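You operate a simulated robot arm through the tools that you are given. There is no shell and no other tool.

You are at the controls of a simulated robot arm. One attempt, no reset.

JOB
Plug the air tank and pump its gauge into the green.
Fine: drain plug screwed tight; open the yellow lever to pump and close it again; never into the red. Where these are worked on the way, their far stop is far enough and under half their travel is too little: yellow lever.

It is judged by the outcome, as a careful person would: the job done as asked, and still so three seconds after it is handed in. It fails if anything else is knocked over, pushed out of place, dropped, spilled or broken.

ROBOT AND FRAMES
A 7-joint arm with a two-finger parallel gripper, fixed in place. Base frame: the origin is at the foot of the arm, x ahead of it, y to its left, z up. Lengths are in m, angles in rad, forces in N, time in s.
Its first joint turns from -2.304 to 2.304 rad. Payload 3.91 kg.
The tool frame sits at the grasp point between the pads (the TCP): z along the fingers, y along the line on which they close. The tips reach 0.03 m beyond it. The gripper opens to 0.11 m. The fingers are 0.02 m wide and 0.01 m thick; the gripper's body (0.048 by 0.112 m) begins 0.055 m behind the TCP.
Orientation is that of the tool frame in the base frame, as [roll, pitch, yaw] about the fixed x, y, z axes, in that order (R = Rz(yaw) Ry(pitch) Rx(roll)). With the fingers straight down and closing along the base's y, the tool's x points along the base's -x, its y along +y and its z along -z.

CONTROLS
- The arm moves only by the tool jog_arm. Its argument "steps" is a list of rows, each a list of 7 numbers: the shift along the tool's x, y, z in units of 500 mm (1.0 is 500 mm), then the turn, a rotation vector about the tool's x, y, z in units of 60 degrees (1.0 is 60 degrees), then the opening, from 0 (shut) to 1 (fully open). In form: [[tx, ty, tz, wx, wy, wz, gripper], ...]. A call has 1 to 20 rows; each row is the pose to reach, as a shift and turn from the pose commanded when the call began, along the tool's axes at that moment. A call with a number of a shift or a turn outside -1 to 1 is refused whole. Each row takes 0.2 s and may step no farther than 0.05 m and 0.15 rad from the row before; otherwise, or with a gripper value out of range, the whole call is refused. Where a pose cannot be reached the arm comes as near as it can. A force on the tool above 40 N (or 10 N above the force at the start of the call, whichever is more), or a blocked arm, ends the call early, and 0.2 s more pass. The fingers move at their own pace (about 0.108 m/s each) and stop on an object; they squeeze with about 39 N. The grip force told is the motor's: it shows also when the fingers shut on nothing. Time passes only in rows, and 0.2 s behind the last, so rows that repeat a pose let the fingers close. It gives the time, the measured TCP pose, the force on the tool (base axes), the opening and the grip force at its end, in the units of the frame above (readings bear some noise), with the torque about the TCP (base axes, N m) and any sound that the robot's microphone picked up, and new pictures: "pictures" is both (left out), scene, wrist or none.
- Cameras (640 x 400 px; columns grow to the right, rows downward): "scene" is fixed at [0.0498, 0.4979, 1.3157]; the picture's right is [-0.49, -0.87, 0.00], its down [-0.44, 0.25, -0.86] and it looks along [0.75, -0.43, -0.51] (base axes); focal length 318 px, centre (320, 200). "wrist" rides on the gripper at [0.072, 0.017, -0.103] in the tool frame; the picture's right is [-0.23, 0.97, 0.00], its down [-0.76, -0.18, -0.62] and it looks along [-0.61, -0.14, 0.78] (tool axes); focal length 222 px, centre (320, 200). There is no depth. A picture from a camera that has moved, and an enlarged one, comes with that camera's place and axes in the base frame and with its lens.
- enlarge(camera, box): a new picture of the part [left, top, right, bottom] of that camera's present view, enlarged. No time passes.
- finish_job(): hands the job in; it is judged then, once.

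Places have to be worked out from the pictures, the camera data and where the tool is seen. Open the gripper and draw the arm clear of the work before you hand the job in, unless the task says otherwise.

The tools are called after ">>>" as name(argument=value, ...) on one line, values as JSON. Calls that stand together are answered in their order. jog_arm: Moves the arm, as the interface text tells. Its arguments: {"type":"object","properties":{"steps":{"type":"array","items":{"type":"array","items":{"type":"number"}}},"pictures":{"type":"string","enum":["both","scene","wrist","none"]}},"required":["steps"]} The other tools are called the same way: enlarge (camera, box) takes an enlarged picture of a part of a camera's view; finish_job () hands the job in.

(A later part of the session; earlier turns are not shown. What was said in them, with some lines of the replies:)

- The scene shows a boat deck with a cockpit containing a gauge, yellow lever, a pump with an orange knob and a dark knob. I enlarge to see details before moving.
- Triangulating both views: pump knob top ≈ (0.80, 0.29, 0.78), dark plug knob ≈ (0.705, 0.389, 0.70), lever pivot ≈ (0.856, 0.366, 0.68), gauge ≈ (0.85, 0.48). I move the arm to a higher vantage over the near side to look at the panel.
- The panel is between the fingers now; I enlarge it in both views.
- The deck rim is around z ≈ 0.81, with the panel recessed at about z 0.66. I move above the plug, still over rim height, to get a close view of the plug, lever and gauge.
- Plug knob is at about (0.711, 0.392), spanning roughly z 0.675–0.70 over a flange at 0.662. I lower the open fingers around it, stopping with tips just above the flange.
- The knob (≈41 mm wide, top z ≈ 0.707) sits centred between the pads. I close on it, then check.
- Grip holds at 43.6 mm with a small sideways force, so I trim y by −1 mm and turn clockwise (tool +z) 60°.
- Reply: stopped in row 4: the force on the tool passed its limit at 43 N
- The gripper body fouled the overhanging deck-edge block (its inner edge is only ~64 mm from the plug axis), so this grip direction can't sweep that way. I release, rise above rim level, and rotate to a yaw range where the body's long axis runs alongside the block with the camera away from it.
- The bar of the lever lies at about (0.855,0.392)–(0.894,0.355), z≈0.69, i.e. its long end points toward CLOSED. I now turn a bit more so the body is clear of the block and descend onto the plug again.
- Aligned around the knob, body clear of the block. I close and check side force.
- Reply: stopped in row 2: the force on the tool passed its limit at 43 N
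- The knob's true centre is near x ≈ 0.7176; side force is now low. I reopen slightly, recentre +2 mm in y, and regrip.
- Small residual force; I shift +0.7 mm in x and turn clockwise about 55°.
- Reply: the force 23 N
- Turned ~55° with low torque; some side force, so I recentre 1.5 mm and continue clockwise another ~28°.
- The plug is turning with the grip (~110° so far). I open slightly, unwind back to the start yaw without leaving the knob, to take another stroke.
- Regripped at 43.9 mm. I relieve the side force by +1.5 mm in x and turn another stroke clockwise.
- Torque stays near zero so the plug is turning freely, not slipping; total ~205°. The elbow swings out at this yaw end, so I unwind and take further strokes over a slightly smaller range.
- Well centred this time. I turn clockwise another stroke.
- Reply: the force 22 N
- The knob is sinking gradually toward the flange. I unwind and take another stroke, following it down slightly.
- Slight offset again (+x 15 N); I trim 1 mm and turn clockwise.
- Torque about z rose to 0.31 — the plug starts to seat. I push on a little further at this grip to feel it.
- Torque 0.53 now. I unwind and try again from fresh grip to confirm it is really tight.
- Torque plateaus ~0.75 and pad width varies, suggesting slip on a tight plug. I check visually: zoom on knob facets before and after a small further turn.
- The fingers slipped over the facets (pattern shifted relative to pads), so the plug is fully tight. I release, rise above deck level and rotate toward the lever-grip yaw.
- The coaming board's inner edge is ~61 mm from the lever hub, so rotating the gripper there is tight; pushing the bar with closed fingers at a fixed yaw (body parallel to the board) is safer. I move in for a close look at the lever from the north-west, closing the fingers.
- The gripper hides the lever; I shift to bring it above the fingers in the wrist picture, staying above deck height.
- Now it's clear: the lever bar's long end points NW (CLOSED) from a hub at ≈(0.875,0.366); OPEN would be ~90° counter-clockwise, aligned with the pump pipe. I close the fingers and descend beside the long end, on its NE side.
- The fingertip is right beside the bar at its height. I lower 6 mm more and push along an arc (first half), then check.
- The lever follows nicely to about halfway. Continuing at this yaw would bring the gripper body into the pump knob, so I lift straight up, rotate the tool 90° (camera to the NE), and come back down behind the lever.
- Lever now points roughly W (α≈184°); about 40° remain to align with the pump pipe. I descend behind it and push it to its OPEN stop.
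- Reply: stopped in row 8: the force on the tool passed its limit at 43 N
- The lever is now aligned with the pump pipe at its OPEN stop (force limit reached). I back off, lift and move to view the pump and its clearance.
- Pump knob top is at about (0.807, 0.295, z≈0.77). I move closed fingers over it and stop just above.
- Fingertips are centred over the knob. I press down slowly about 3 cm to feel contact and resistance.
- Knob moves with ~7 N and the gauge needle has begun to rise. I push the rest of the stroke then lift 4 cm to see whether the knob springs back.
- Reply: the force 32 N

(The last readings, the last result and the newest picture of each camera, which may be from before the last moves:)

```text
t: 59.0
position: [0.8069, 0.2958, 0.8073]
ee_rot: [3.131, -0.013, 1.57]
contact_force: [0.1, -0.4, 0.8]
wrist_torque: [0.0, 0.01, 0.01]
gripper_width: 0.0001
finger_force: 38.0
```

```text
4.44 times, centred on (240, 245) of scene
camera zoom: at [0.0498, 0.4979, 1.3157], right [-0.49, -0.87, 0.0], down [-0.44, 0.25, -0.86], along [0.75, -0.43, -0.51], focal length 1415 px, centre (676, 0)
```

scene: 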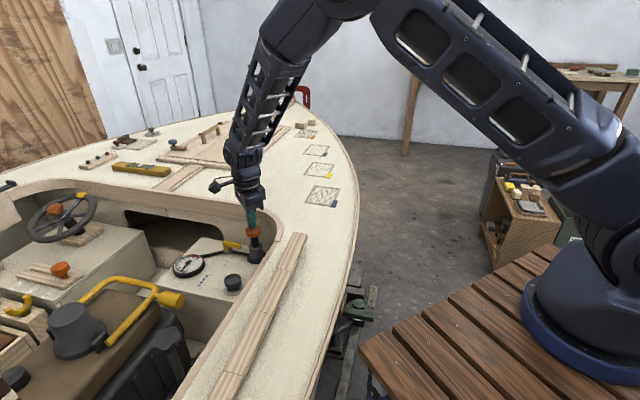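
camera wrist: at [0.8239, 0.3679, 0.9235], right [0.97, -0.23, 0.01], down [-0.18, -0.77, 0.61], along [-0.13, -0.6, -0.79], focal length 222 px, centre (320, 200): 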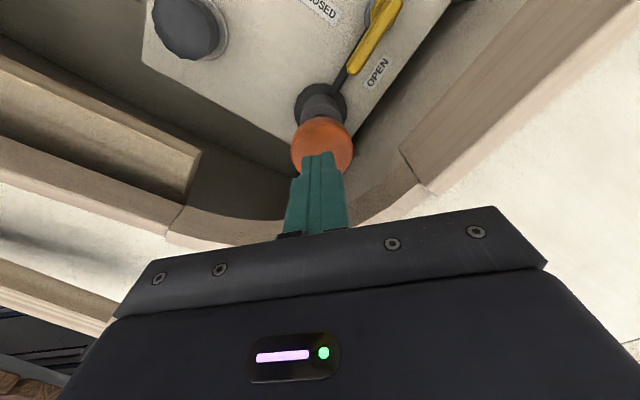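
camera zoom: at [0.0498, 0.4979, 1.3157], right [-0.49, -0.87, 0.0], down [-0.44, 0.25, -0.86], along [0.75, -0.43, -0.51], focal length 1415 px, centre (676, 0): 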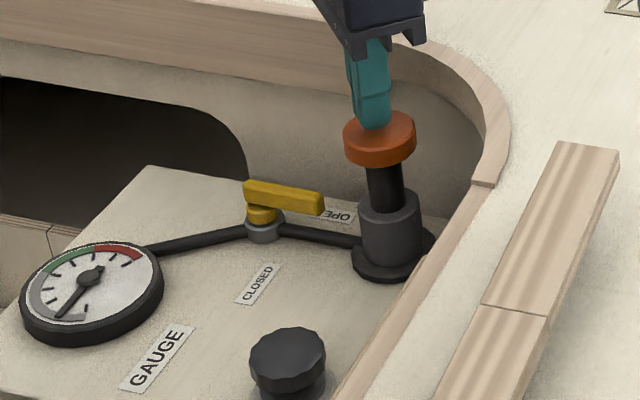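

The knob springs back, and one stroke raised the needle ~23° with no fall-back; green starts ~110° from zero and ends ~175°. I do two more full strokes and check.

>>> jog_arm(steps=[[0, 0, 0.03, 0, 0, 0, 0], [0, 0, 0.055, 0, 0, 0, 0], [0, 0, 0.08, 0, 0, 0, 0], [0, 0, 0.083, 0, 0, 0, 0], [0, 0, 0.04, 0, 0, 0, 0], [0, 0, 0, 0, 0, 0, 0], [0, 0, 0, 0, 0, 0, 0], [0, 0, 0.03, 0, 0, 0, 0], [0, 0, 0.055, 0, 0, 0, 0], [0, 0, 0.08, 0, 0, 0, 0], [0, 0, 0.083, 0, 0, 0, 0], [0, 0, 0.04, 0, 0, 0, 0], [0, 0, 0, 0, 0, 0, 0]], pictures="scene")

>>> enlarge(camera="scene", box=[170, 240, 230, 290])

```text
t: 61.9
position: [0.8084, 0.2971, 0.8085]
ee_rot: [3.13, -0.014, 1.57]
contact_force: [0.7, 0.0, 0.6]
wrist_torque: [0.0, 0.04, -0.04]
gripper_width: 0.0001
finger_force: 37.3
```

scene: 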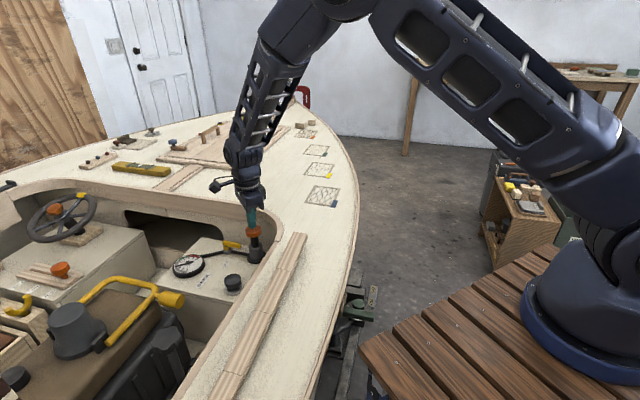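

```text
8.00 times, centred on (200, 265) of scene
camera zoom: at [0.0498, 0.4979, 1.3157], right [-0.49, -0.87, 0.0], down [-0.44, 0.25, -0.86], along [0.75, -0.43, -0.51], focal length 2546 px, centre (1280, -320)
```

zoom: 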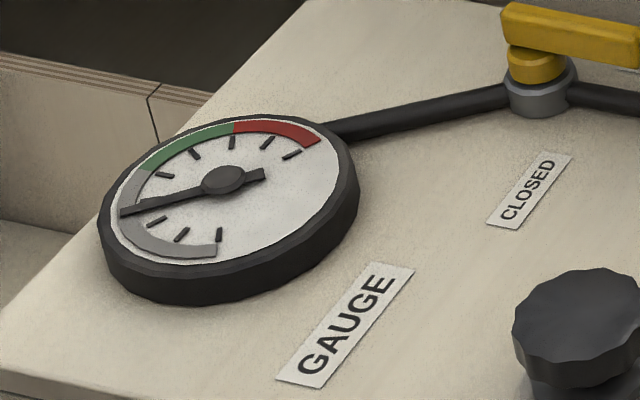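

After three strokes the needle is about a tick below the green. One more tick per stroke; I do two more strokes, then check.

>>> jog_arm(steps=[[0, 0, 0.03, 0, 0, 0, 0], [0, 0, 0.055, 0, 0, 0, 0], [0, 0, 0.08, 0, 0, 0, 0], [0, 0, 0.084, 0, 0, 0, 0], [0, 0, 0.04, 0, 0, 0, 0], [0, 0, 0, 0, 0, 0, 0], [0, 0, 0, 0, 0, 0, 0], [0, 0, 0.03, 0, 0, 0, 0], [0, 0, 0.055, 0, 0, 0, 0], [0, 0, 0.08, 0, 0, 0, 0], [0, 0, 0.084, 0, 0, 0, 0], [0, 0, 0.04, 0, 0, 0, 0], [0, 0, 0, 0, 0, 0, 0]], pictures="none")

>>> enlarge(camera="scene", box=[170, 240, 230, 290])

```text
t: 64.7
position: [0.807, 0.297, 0.8073]
ee_rot: [3.13, -0.012, 1.57]
contact_force: [0.4, 0.2, 0.1]
wrist_torque: [-0.02, 0.05, 0.02]
gripper_width: 0.0004
finger_force: 37.4
```

```text
8.00 times, centred on (200, 265) of scene
camera zoom: at [0.0498, 0.4979, 1.3157], right [-0.49, -0.87, 0.0], down [-0.44, 0.25, -0.86], along [0.75, -0.43, -0.51], focal length 2546 px, centre (1280, -320)
```

zoom: 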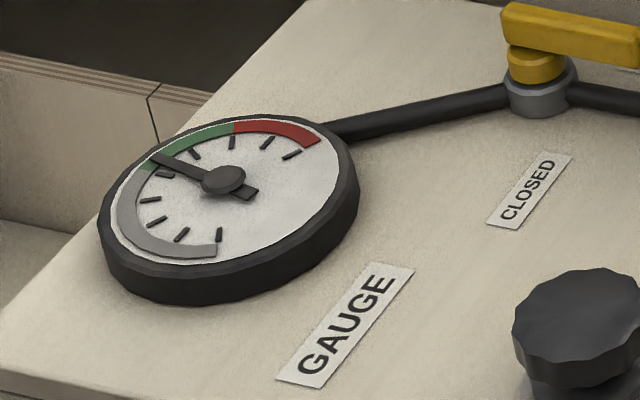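

The needle is just inside the green's low end. One more stroke should bring it to mid-green, well short of red.

>>> jog_arm(steps=[[0, 0, 0.03, 0, 0, 0, 0], [0, 0, 0.055, 0, 0, 0, 0], [0, 0, 0.075, 0, 0, 0, 0], [0, 0, 0.078, 0, 0, 0, 0], [0, 0, 0.04, 0, 0, 0, 0], [0, 0, 0, 0, 0, 0, 0], [0, 0, -0.06, 0, 0, 0, 0]], pictures="none")

>>> enlarge(camera="scene", box=[170, 240, 230, 290])

>>> enlarge(camera="scene", box=[180, 200, 300, 290])

```text
t: 66.2
position: [0.8084, 0.2954, 0.8353]
ee_rot: [3.131, -0.013, 1.571]
contact_force: [-0.4, 1.4, -0.6]
wrist_torque: [0.0, 0.01, -0.04]
gripper_width: 0.0
finger_force: 37.9
```

```text
8.00 times, centred on (200, 265) of scene
camera zoom: at [0.0498, 0.4979, 1.3157], right [-0.49, -0.87, 0.0], down [-0.44, 0.25, -0.86], along [0.75, -0.43, -0.51], focal length 2546 px, centre (1280, -320)
```

zoom: 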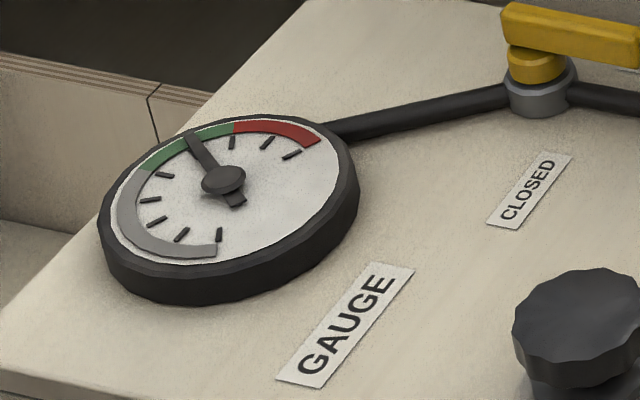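

```text
4.44 times, centred on (240, 245) of scene
camera zoom: at [0.0498, 0.4979, 1.3157], right [-0.49, -0.87, 0.0], down [-0.44, 0.25, -0.86], along [0.75, -0.43, -0.51], focal length 1415 px, centre (676, 0)
```

zoom: 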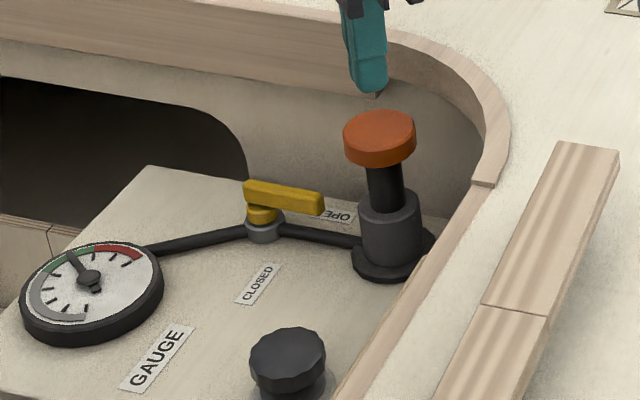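

Needle sits mid-green. To close the lever without the body hitting the board or the pump, I'll use open fingers (long axis across the board, camera NE) so only the SE finger hooks behind the handle while the body stays NW. I move above that spot first and verify.

>>> jog_arm(steps=[[0, 0, -0.03, 0, 0, 0.08, 0], [0.05, 0.03, -0.03, 0, 0, 0.2, 0], [0.1136, 0.0662, -0.03, 0, 0, 0.33, 0.3], [0.1136, 0.0662, -0.03, 0, 0, 0.46, 0.5], [0.1136, 0.0662, -0.03, 0, 0, 0.59, 0.64], [0.1136, 0.0662, -0.03, 0, 0, 0.657, 0.64], [0.1136, 0.0662, -0.03, 0, 0, 0.657, 0.64]], pictures="both")

>>> enlarge(camera="scene", box=[180, 200, 300, 290])

>>> enlarge(camera="wrist", box=[220, 60, 460, 230])

```text
t: 67.8
position: [0.8405, 0.3534, 0.8527]
ee_rot: [3.141, -0.017, 0.881]
contact_force: [-0.2, -0.3, 0.1]
wrist_torque: [-0.01, -0.03, -0.02]
gripper_width: 0.0703
finger_force: 0.1
camera wrist: at [0.8983, 0.3969, 0.9584], right [0.61, -0.8, 0.0], down [-0.63, -0.48, 0.61], along [-0.49, -0.37, -0.79], focal length 222 px, centre (320, 200)
```

scene: 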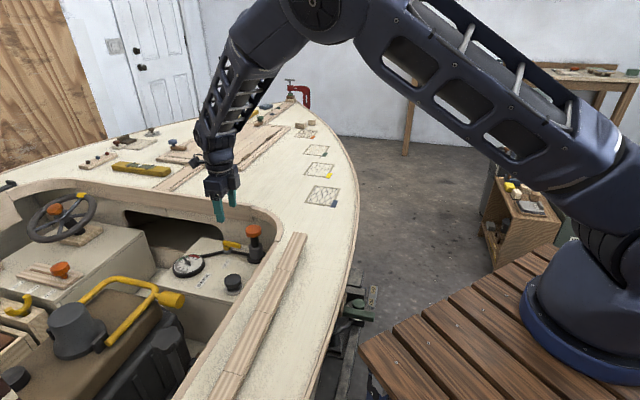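
wrist: 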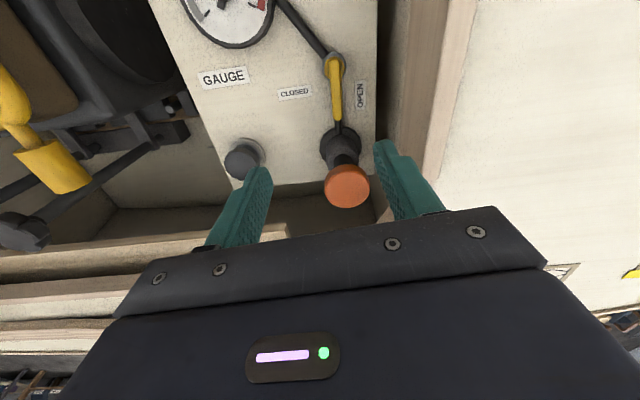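

```text
4.44 times, centred on (240, 245) of scene
camera zoom: at [0.0498, 0.4979, 1.3157], right [-0.49, -0.87, 0.0], down [-0.44, 0.25, -0.86], along [0.75, -0.43, -0.51], focal length 1415 px, centre (676, 0)
```

zoom: 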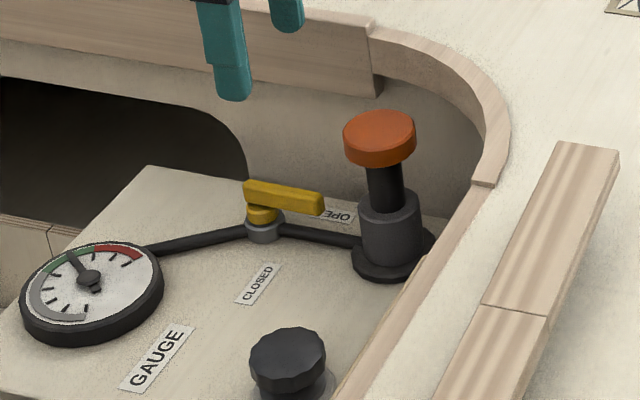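

```text
2.35 times, centred on (340, 145) of wrist
camera zoom: at [0.8983, 0.3969, 0.9584], right [0.61, -0.8, 0.0], down [-0.63, -0.48, 0.61], along [-0.49, -0.37, -0.79], focal length 523 px, centre (273, 329)
```

zoom: 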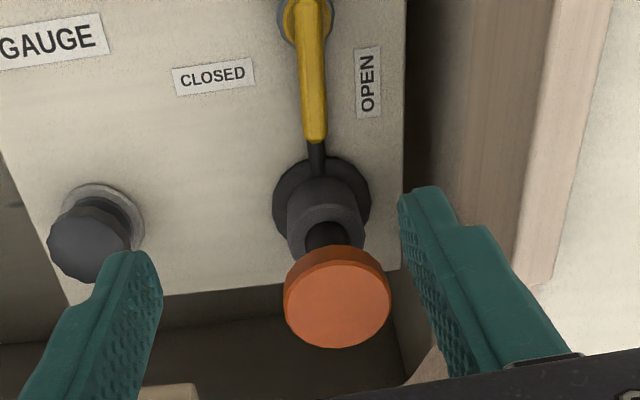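

Geometry agrees: SE finger will land ~6 mm clear of the handle's SE side, with ~2 cm to the board. I descend in steps.

>>> jog_arm(steps=[[0, 0, 0.08, 0, 0, 0, 0.64], [0, 0, 0.16, 0, 0, 0, 0.64], [0, 0, 0.22, 0, 0, 0, 0.64], [0, 0, 0.26, 0, 0, 0, 0.64], [0, 0, 0.289, 0, 0, 0, 0.64]], pictures="both")

>>> enlarge(camera="scene", box=[180, 200, 300, 290])

>>> enlarge(camera="wrist", box=[220, 60, 460, 230])

```text
t: 69.0
position: [0.8432, 0.3543, 0.7083]
ee_rot: [-3.141, -0.018, 0.882]
contact_force: [-0.9, -0.1, 4.1]
wrist_torque: [-0.11, 0.04, -0.03]
gripper_width: 0.0702
finger_force: 0.1
camera wrist: at [0.9003, 0.3982, 0.8135], right [0.61, -0.79, 0.0], down [-0.63, -0.48, 0.61], along [-0.49, -0.37, -0.79], focal length 222 px, centre (320, 200)
```

scene: 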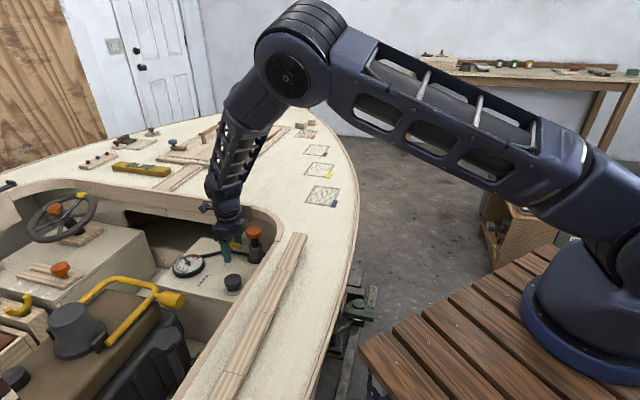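
wrist: 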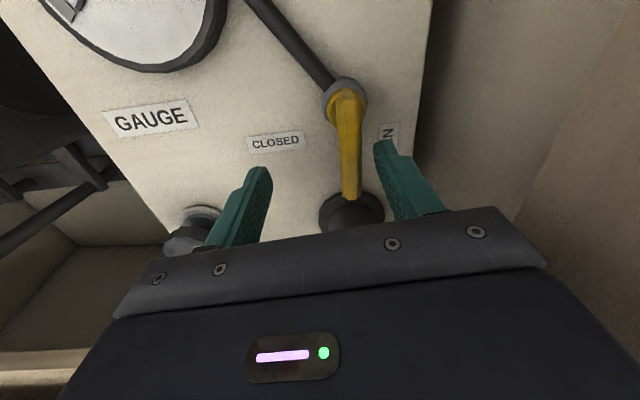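

```text
4.44 times, centred on (240, 245) of scene
camera zoom: at [0.0498, 0.4979, 1.3157], right [-0.49, -0.87, 0.0], down [-0.44, 0.25, -0.86], along [0.75, -0.43, -0.51], focal length 1415 px, centre (676, 0)
```

zoom: 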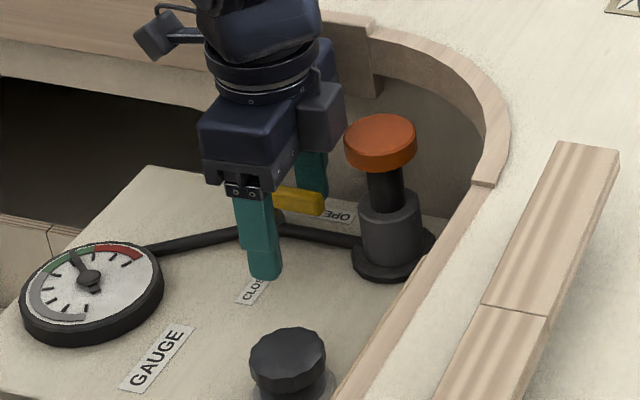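

```text
2.35 times, centred on (340, 145) of wrist
camera zoom: at [0.9003, 0.3982, 0.8135], right [0.61, -0.79, 0.0], down [-0.63, -0.48, 0.61], along [-0.49, -0.37, -0.79], focal length 523 px, centre (273, 329)
```

zoom: 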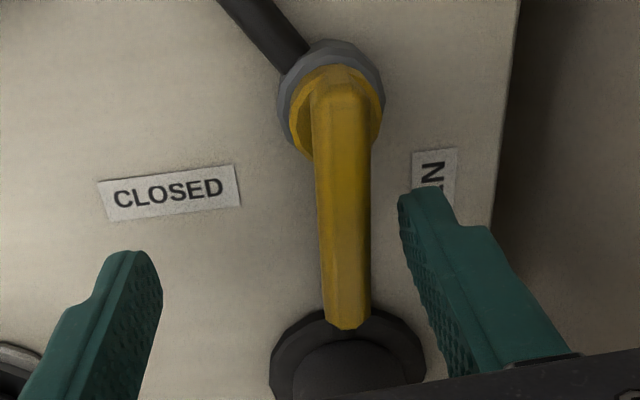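

The needle is unchanged; the wrist housing is brushing the pump knob lightly (~4 N), so I keep away from it as I pull. I draw the SE finger NW around the arc for the first half of the closing sweep.

>>> jog_arm(steps=[[0, -0.009, -0.003, 0, 0, 0, 0.64], [-0.002, -0.0183, -0.003, 0, 0, 0, 0.64], [-0.005, -0.0297, -0.003, 0, 0, 0, 0.64], [-0.007, -0.0429, -0.003, 0, 0, 0, 0.64], [-0.0057, -0.0578, -0.003, 0, 0, 0, 0.64]], pictures="both")

>>> enlarge(camera="scene", box=[180, 200, 300, 290])

>>> enlarge(camera="wrist", box=[220, 60, 460, 230])

```text
t: 70.2
position: [0.8176, 0.371, 0.711]
ee_rot: [-3.141, -0.014, 0.881]
contact_force: [-0.6, 0.4, 0.3]
wrist_torque: [-0.03, 0.02, -0.01]
gripper_width: 0.0704
finger_force: 0.0
camera wrist: at [0.8751, 0.4143, 0.8154], right [0.61, -0.79, 0.0], down [-0.63, -0.48, 0.61], along [-0.49, -0.37, -0.79], focal length 222 px, centre (320, 200)
```

scene: 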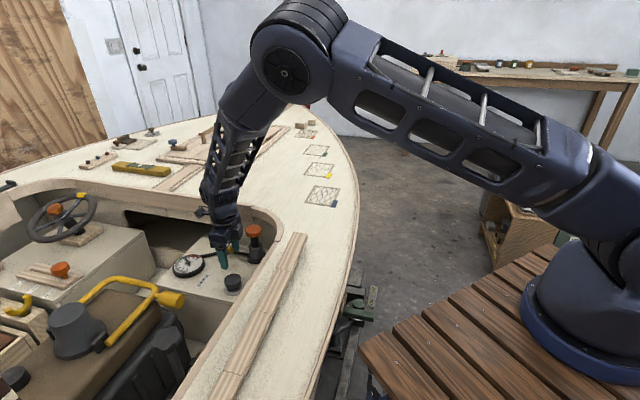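
wrist: 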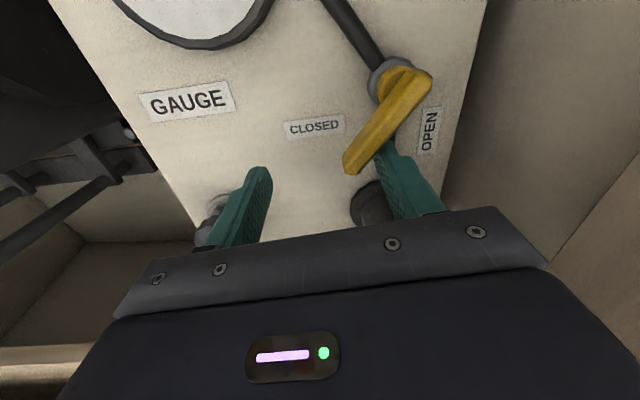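

```text
4.44 times, centred on (240, 245) of scene
camera zoom: at [0.0498, 0.4979, 1.3157], right [-0.49, -0.87, 0.0], down [-0.44, 0.25, -0.86], along [0.75, -0.43, -0.51], focal length 1415 px, centre (676, 0)
```

zoom: 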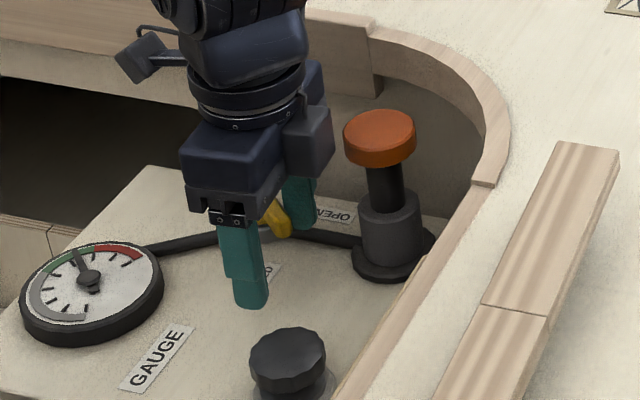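

```text
2.35 times, centred on (340, 145) of wrist
camera zoom: at [0.8751, 0.4143, 0.8154], right [0.61, -0.79, 0.0], down [-0.63, -0.48, 0.61], along [-0.49, -0.37, -0.79], focal length 523 px, centre (273, 329)
```

zoom: 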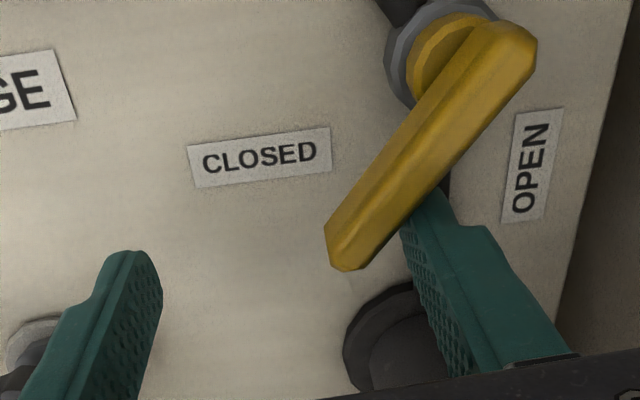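

The lever is half closed and the pump knob is free again at full height. I continue the arc to push it to its CLOSED stop.

>>> jog_arm(steps=[[0.0077, -0.0145, 0, 0, 0, 0, 0.64], [0.02, -0.0271, 0, 0, 0, 0, 0.64], [0.0358, -0.0359, 0, 0, 0, 0, 0.64], [0.0443, -0.039, 0, 0, 0, 0, 0.64], [0.053, -0.0404, 0, 0, 0, 0, 0.64]], pictures="both")

>>> enlarge(camera="scene", box=[180, 200, 300, 290])

>>> enlarge(camera="wrist", box=[260, 40, 500, 210])

```text
t: 71.5
position: [0.8177, 0.4018, 0.7104]
ee_rot: [3.141, -0.013, 0.881]
contact_force: [-23.6, -30.3, 10.0]
wrist_torque: [-0.92, 0.19, -1.57]
gripper_width: 0.0708
finger_force: 0.0
camera wrist: at [0.8765, 0.4456, 0.8153], right [0.61, -0.8, 0.0], down [-0.63, -0.48, 0.61], along [-0.49, -0.37, -0.79], focal length 222 px, centre (320, 200)
```

scene: 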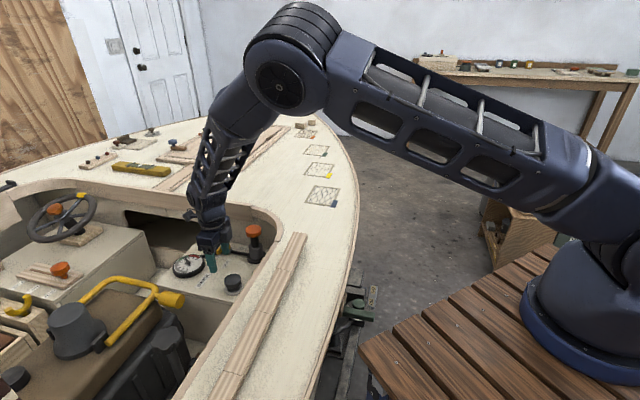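
wrist: 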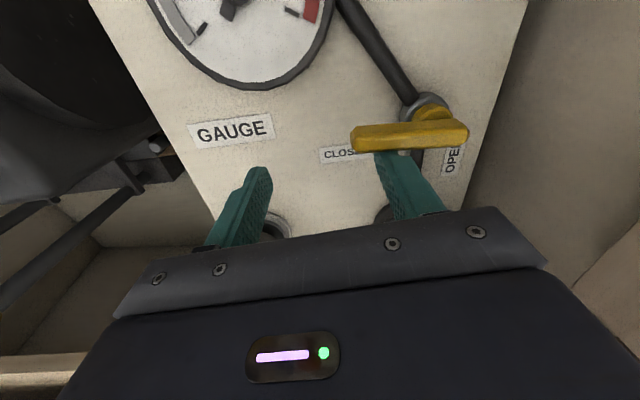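

```text
4.44 times, centred on (240, 245) of scene
camera zoom: at [0.0498, 0.4979, 1.3157], right [-0.49, -0.87, 0.0], down [-0.44, 0.25, -0.86], along [0.75, -0.43, -0.51], focal length 1415 px, centre (676, 0)
```

zoom: 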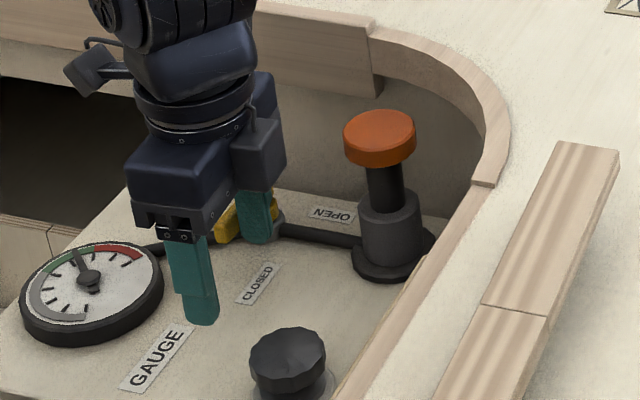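

```text
2.35 times, centred on (380, 125) of wrist
camera zoom: at [0.8765, 0.4456, 0.8153], right [0.61, -0.8, 0.0], down [-0.63, -0.48, 0.61], along [-0.49, -0.37, -0.79], focal length 523 px, centre (179, 376)
```

zoom: 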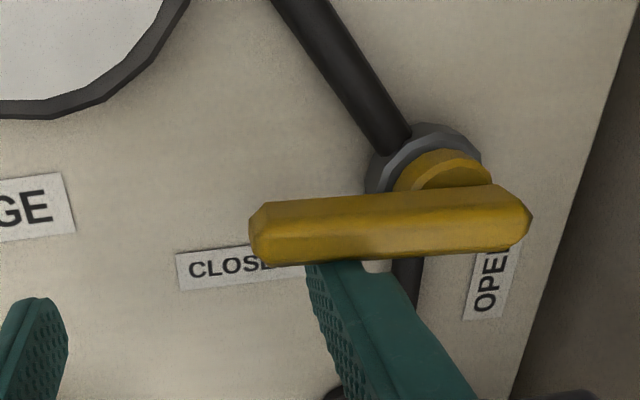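

The lever is against its CLOSED stop (≈38 N reaction), lying as it did originally. I back the finger off and lift straight up to clear, then inspect.

>>> jog_arm(steps=[[-0.012, 0, 0, 0, 0, 0, 0.64], [-0.024, 0, 0, 0, 0, 0, 0.64], [-0.024, 0, -0.08, 0, 0, 0, 0.64], [-0.024, 0, -0.17, 0, 0, 0, 0.64], [-0.024, 0, -0.26, 0, 0, 0, 0.64], [-0.024, 0, -0.35, 0, 0, 0, 0.64]], pictures="both")

>>> enlarge(camera="scene", box=[170, 215, 270, 295])

>>> enlarge(camera="wrist", box=[180, 0, 460, 200])

```text
t: 72.8
position: [0.812, 0.391, 0.8841]
ee_rot: [-3.141, -0.015, 0.881]
contact_force: [-0.3, -0.5, -1.1]
wrist_torque: [0.0, -0.05, -0.03]
gripper_width: 0.0703
finger_force: 0.0
camera wrist: at [0.8697, 0.4352, 0.989], right [0.61, -0.79, 0.0], down [-0.63, -0.48, 0.61], along [-0.49, -0.37, -0.79], focal length 222 px, centre (320, 200)
```

scene: 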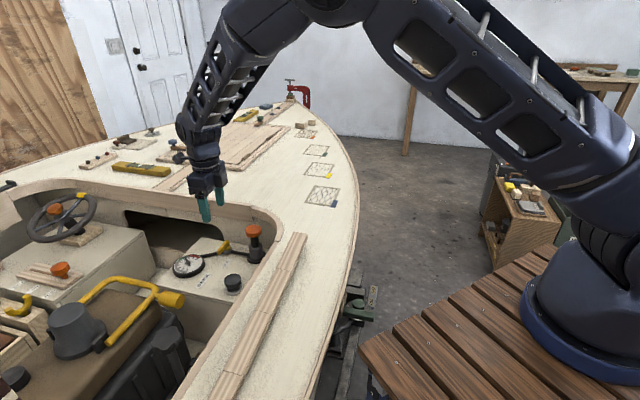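
wrist: 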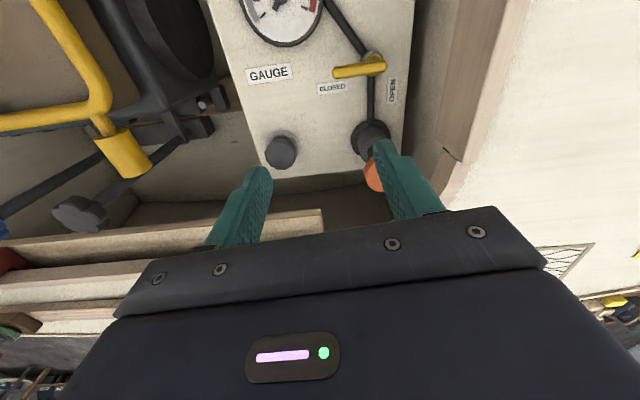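

```text
5.00 times, centred on (220, 255) of scene
camera zoom: at [0.0498, 0.4979, 1.3157], right [-0.49, -0.87, 0.0], down [-0.44, 0.25, -0.86], along [0.75, -0.43, -0.51], focal length 1591 px, centre (820, -75)
```

zoom: 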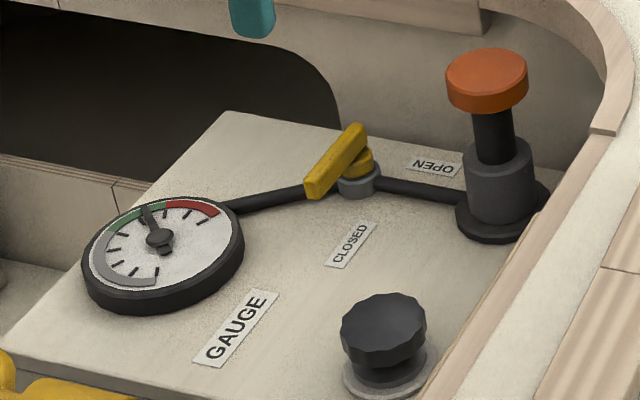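

```text
2.00 times, centred on (320, 100) of wrist
camera zoom: at [0.8697, 0.4352, 0.989], right [0.61, -0.79, 0.0], down [-0.63, -0.48, 0.61], along [-0.49, -0.37, -0.79], focal length 444 px, centre (320, 400)
```

zoom: 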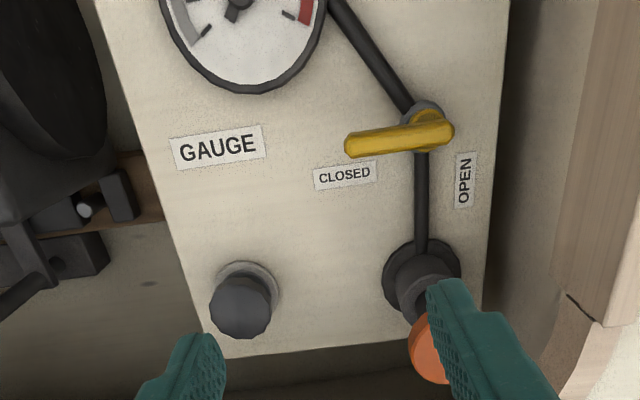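

Lever is back at CLOSED. I zoom on the gauge to check it holds.

>>> enlarge(camera="scene", box=[170, 240, 230, 290])

>>> enlarge(camera="scene", box=[210, 260, 258, 300])

```text
8.00 times, centred on (200, 265) of scene
camera zoom: at [0.0498, 0.4979, 1.3157], right [-0.49, -0.87, 0.0], down [-0.44, 0.25, -0.86], along [0.75, -0.43, -0.51], focal length 2546 px, centre (1280, -320)
```

zoom: 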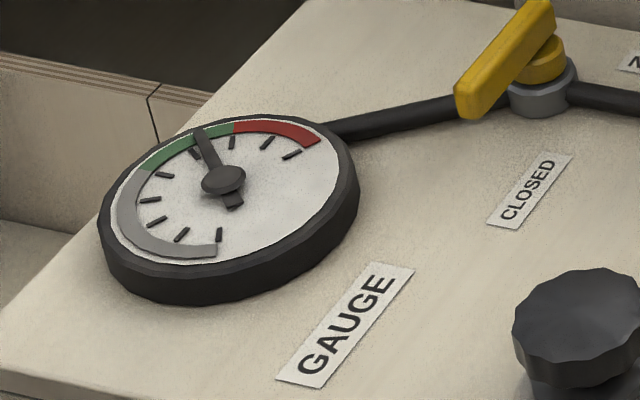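

```text
10.00 times, centred on (234, 280) of scene
camera zoom: at [0.0498, 0.4979, 1.3157], right [-0.49, -0.87, 0.0], down [-0.44, 0.25, -0.86], along [0.75, -0.43, -0.51], focal length 3183 px, centre (1180, -600)
```

zoom: 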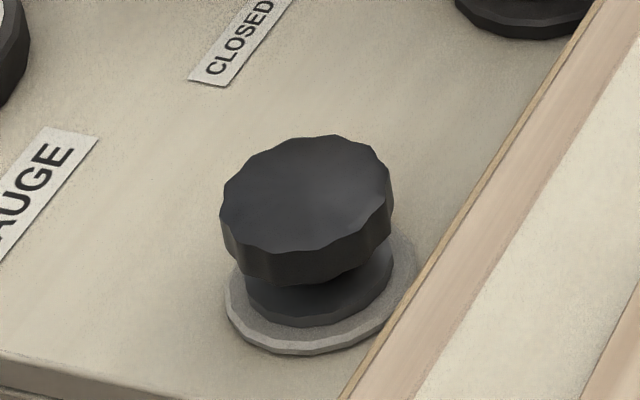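

Needle is in mid-green and holding with the lever closed; the plug's collar sits on its flange. I draw the arm up and back, clear of the work, and take a last look.

>>> jog_arm(steps=[[0, 0, -0.09, 0, 0, 0, 0.64], [0, 0, -0.18, 0, 0, 0, 0.64], [-0.08, -0.03, -0.22, 0, 0, 0, 0.64], [-0.16, -0.06, -0.24, 0, 0, 0, 0.64], [-0.24, -0.09, -0.26, 0, 0, 0, 0.64], [-0.32, -0.12, -0.28, 0, 0, 0, 0.64], [-0.32, -0.12, -0.28, 0, 0, 0, 0.64], [-0.32, -0.12, -0.28, 0, 0, 0, 0.64], [-0.32, -0.12, -0.28, 0, 0, 0, 0.64], [-0.32, -0.12, -0.28, 0, 0, 0, 0.64]], pictures="scene")

>>> enlarge(camera="scene", box=[170, 215, 270, 295])

>>> enlarge(camera="scene", box=[170, 240, 230, 290])

```text
t: 75.0
position: [0.6617, 0.3048, 1.0234]
ee_rot: [-3.141, -0.016, 0.882]
contact_force: [-0.7, -0.1, 0.0]
wrist_torque: [-0.02, 0.01, -0.02]
gripper_width: 0.0702
finger_force: 0.0
```

scene: 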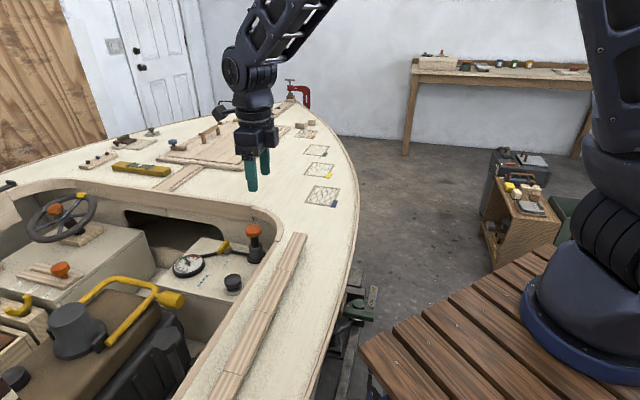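

```text
5.00 times, centred on (220, 255) of scene
camera zoom: at [0.0498, 0.4979, 1.3157], right [-0.49, -0.87, 0.0], down [-0.44, 0.25, -0.86], along [0.75, -0.43, -0.51], focal length 1591 px, centre (820, -75)
```

zoom: 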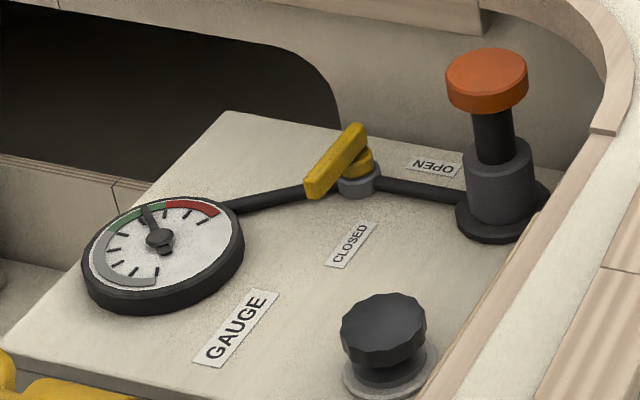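

```text
8.00 times, centred on (200, 265) of scene
camera zoom: at [0.0498, 0.4979, 1.3157], right [-0.49, -0.87, 0.0], down [-0.44, 0.25, -0.86], along [0.75, -0.43, -0.51], focal length 2546 px, centre (1280, -320)
```

zoom: 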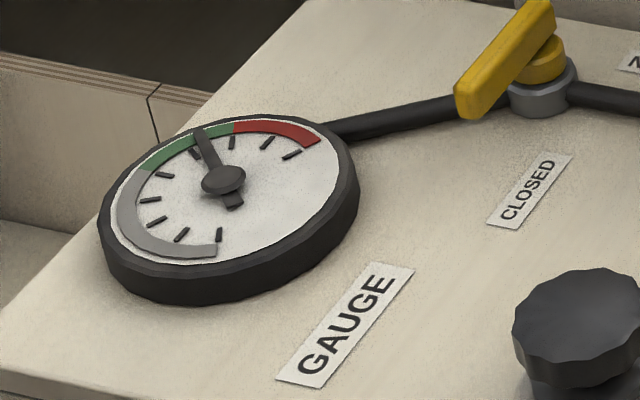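

The needle is steady in the green after more than 2 s, the lever is closed, the plug is tight, the arm is clear and the gripper is open. I hand the job in.

>>> finish_job()

```text
The job is handed in.
```

I finished the job and handed it in. I haven't seen the verdict.

- **Drain plug:** I screwed it in clockwise about one turn. The torque rose to about 0.75 N m and then my fingers slipped on the knob, so I judged it tight. The pressure also held.
- **Yellow lever:** I pushed it to its open stop to pump, then back to its closed stop. Each stop pushed back with about 40 N.
- **Gauge:** Six pump strokes brought the needle to about mid-green. It never reached the red, and it held steady for more than 2 s after the lever was closed.
- **Contacts on the way:**
  - **Deck edge:** The gripper body bumped a wooden block under it on the first plug turn, so I changed the grip direction.
  - **Pump knob:** The wrist brushed it lightly while I closed the lever, which nudged the needle up slightly within the green.
  - I saw nothing knocked over or moved.

The arm is clear of the work with the gripper open.
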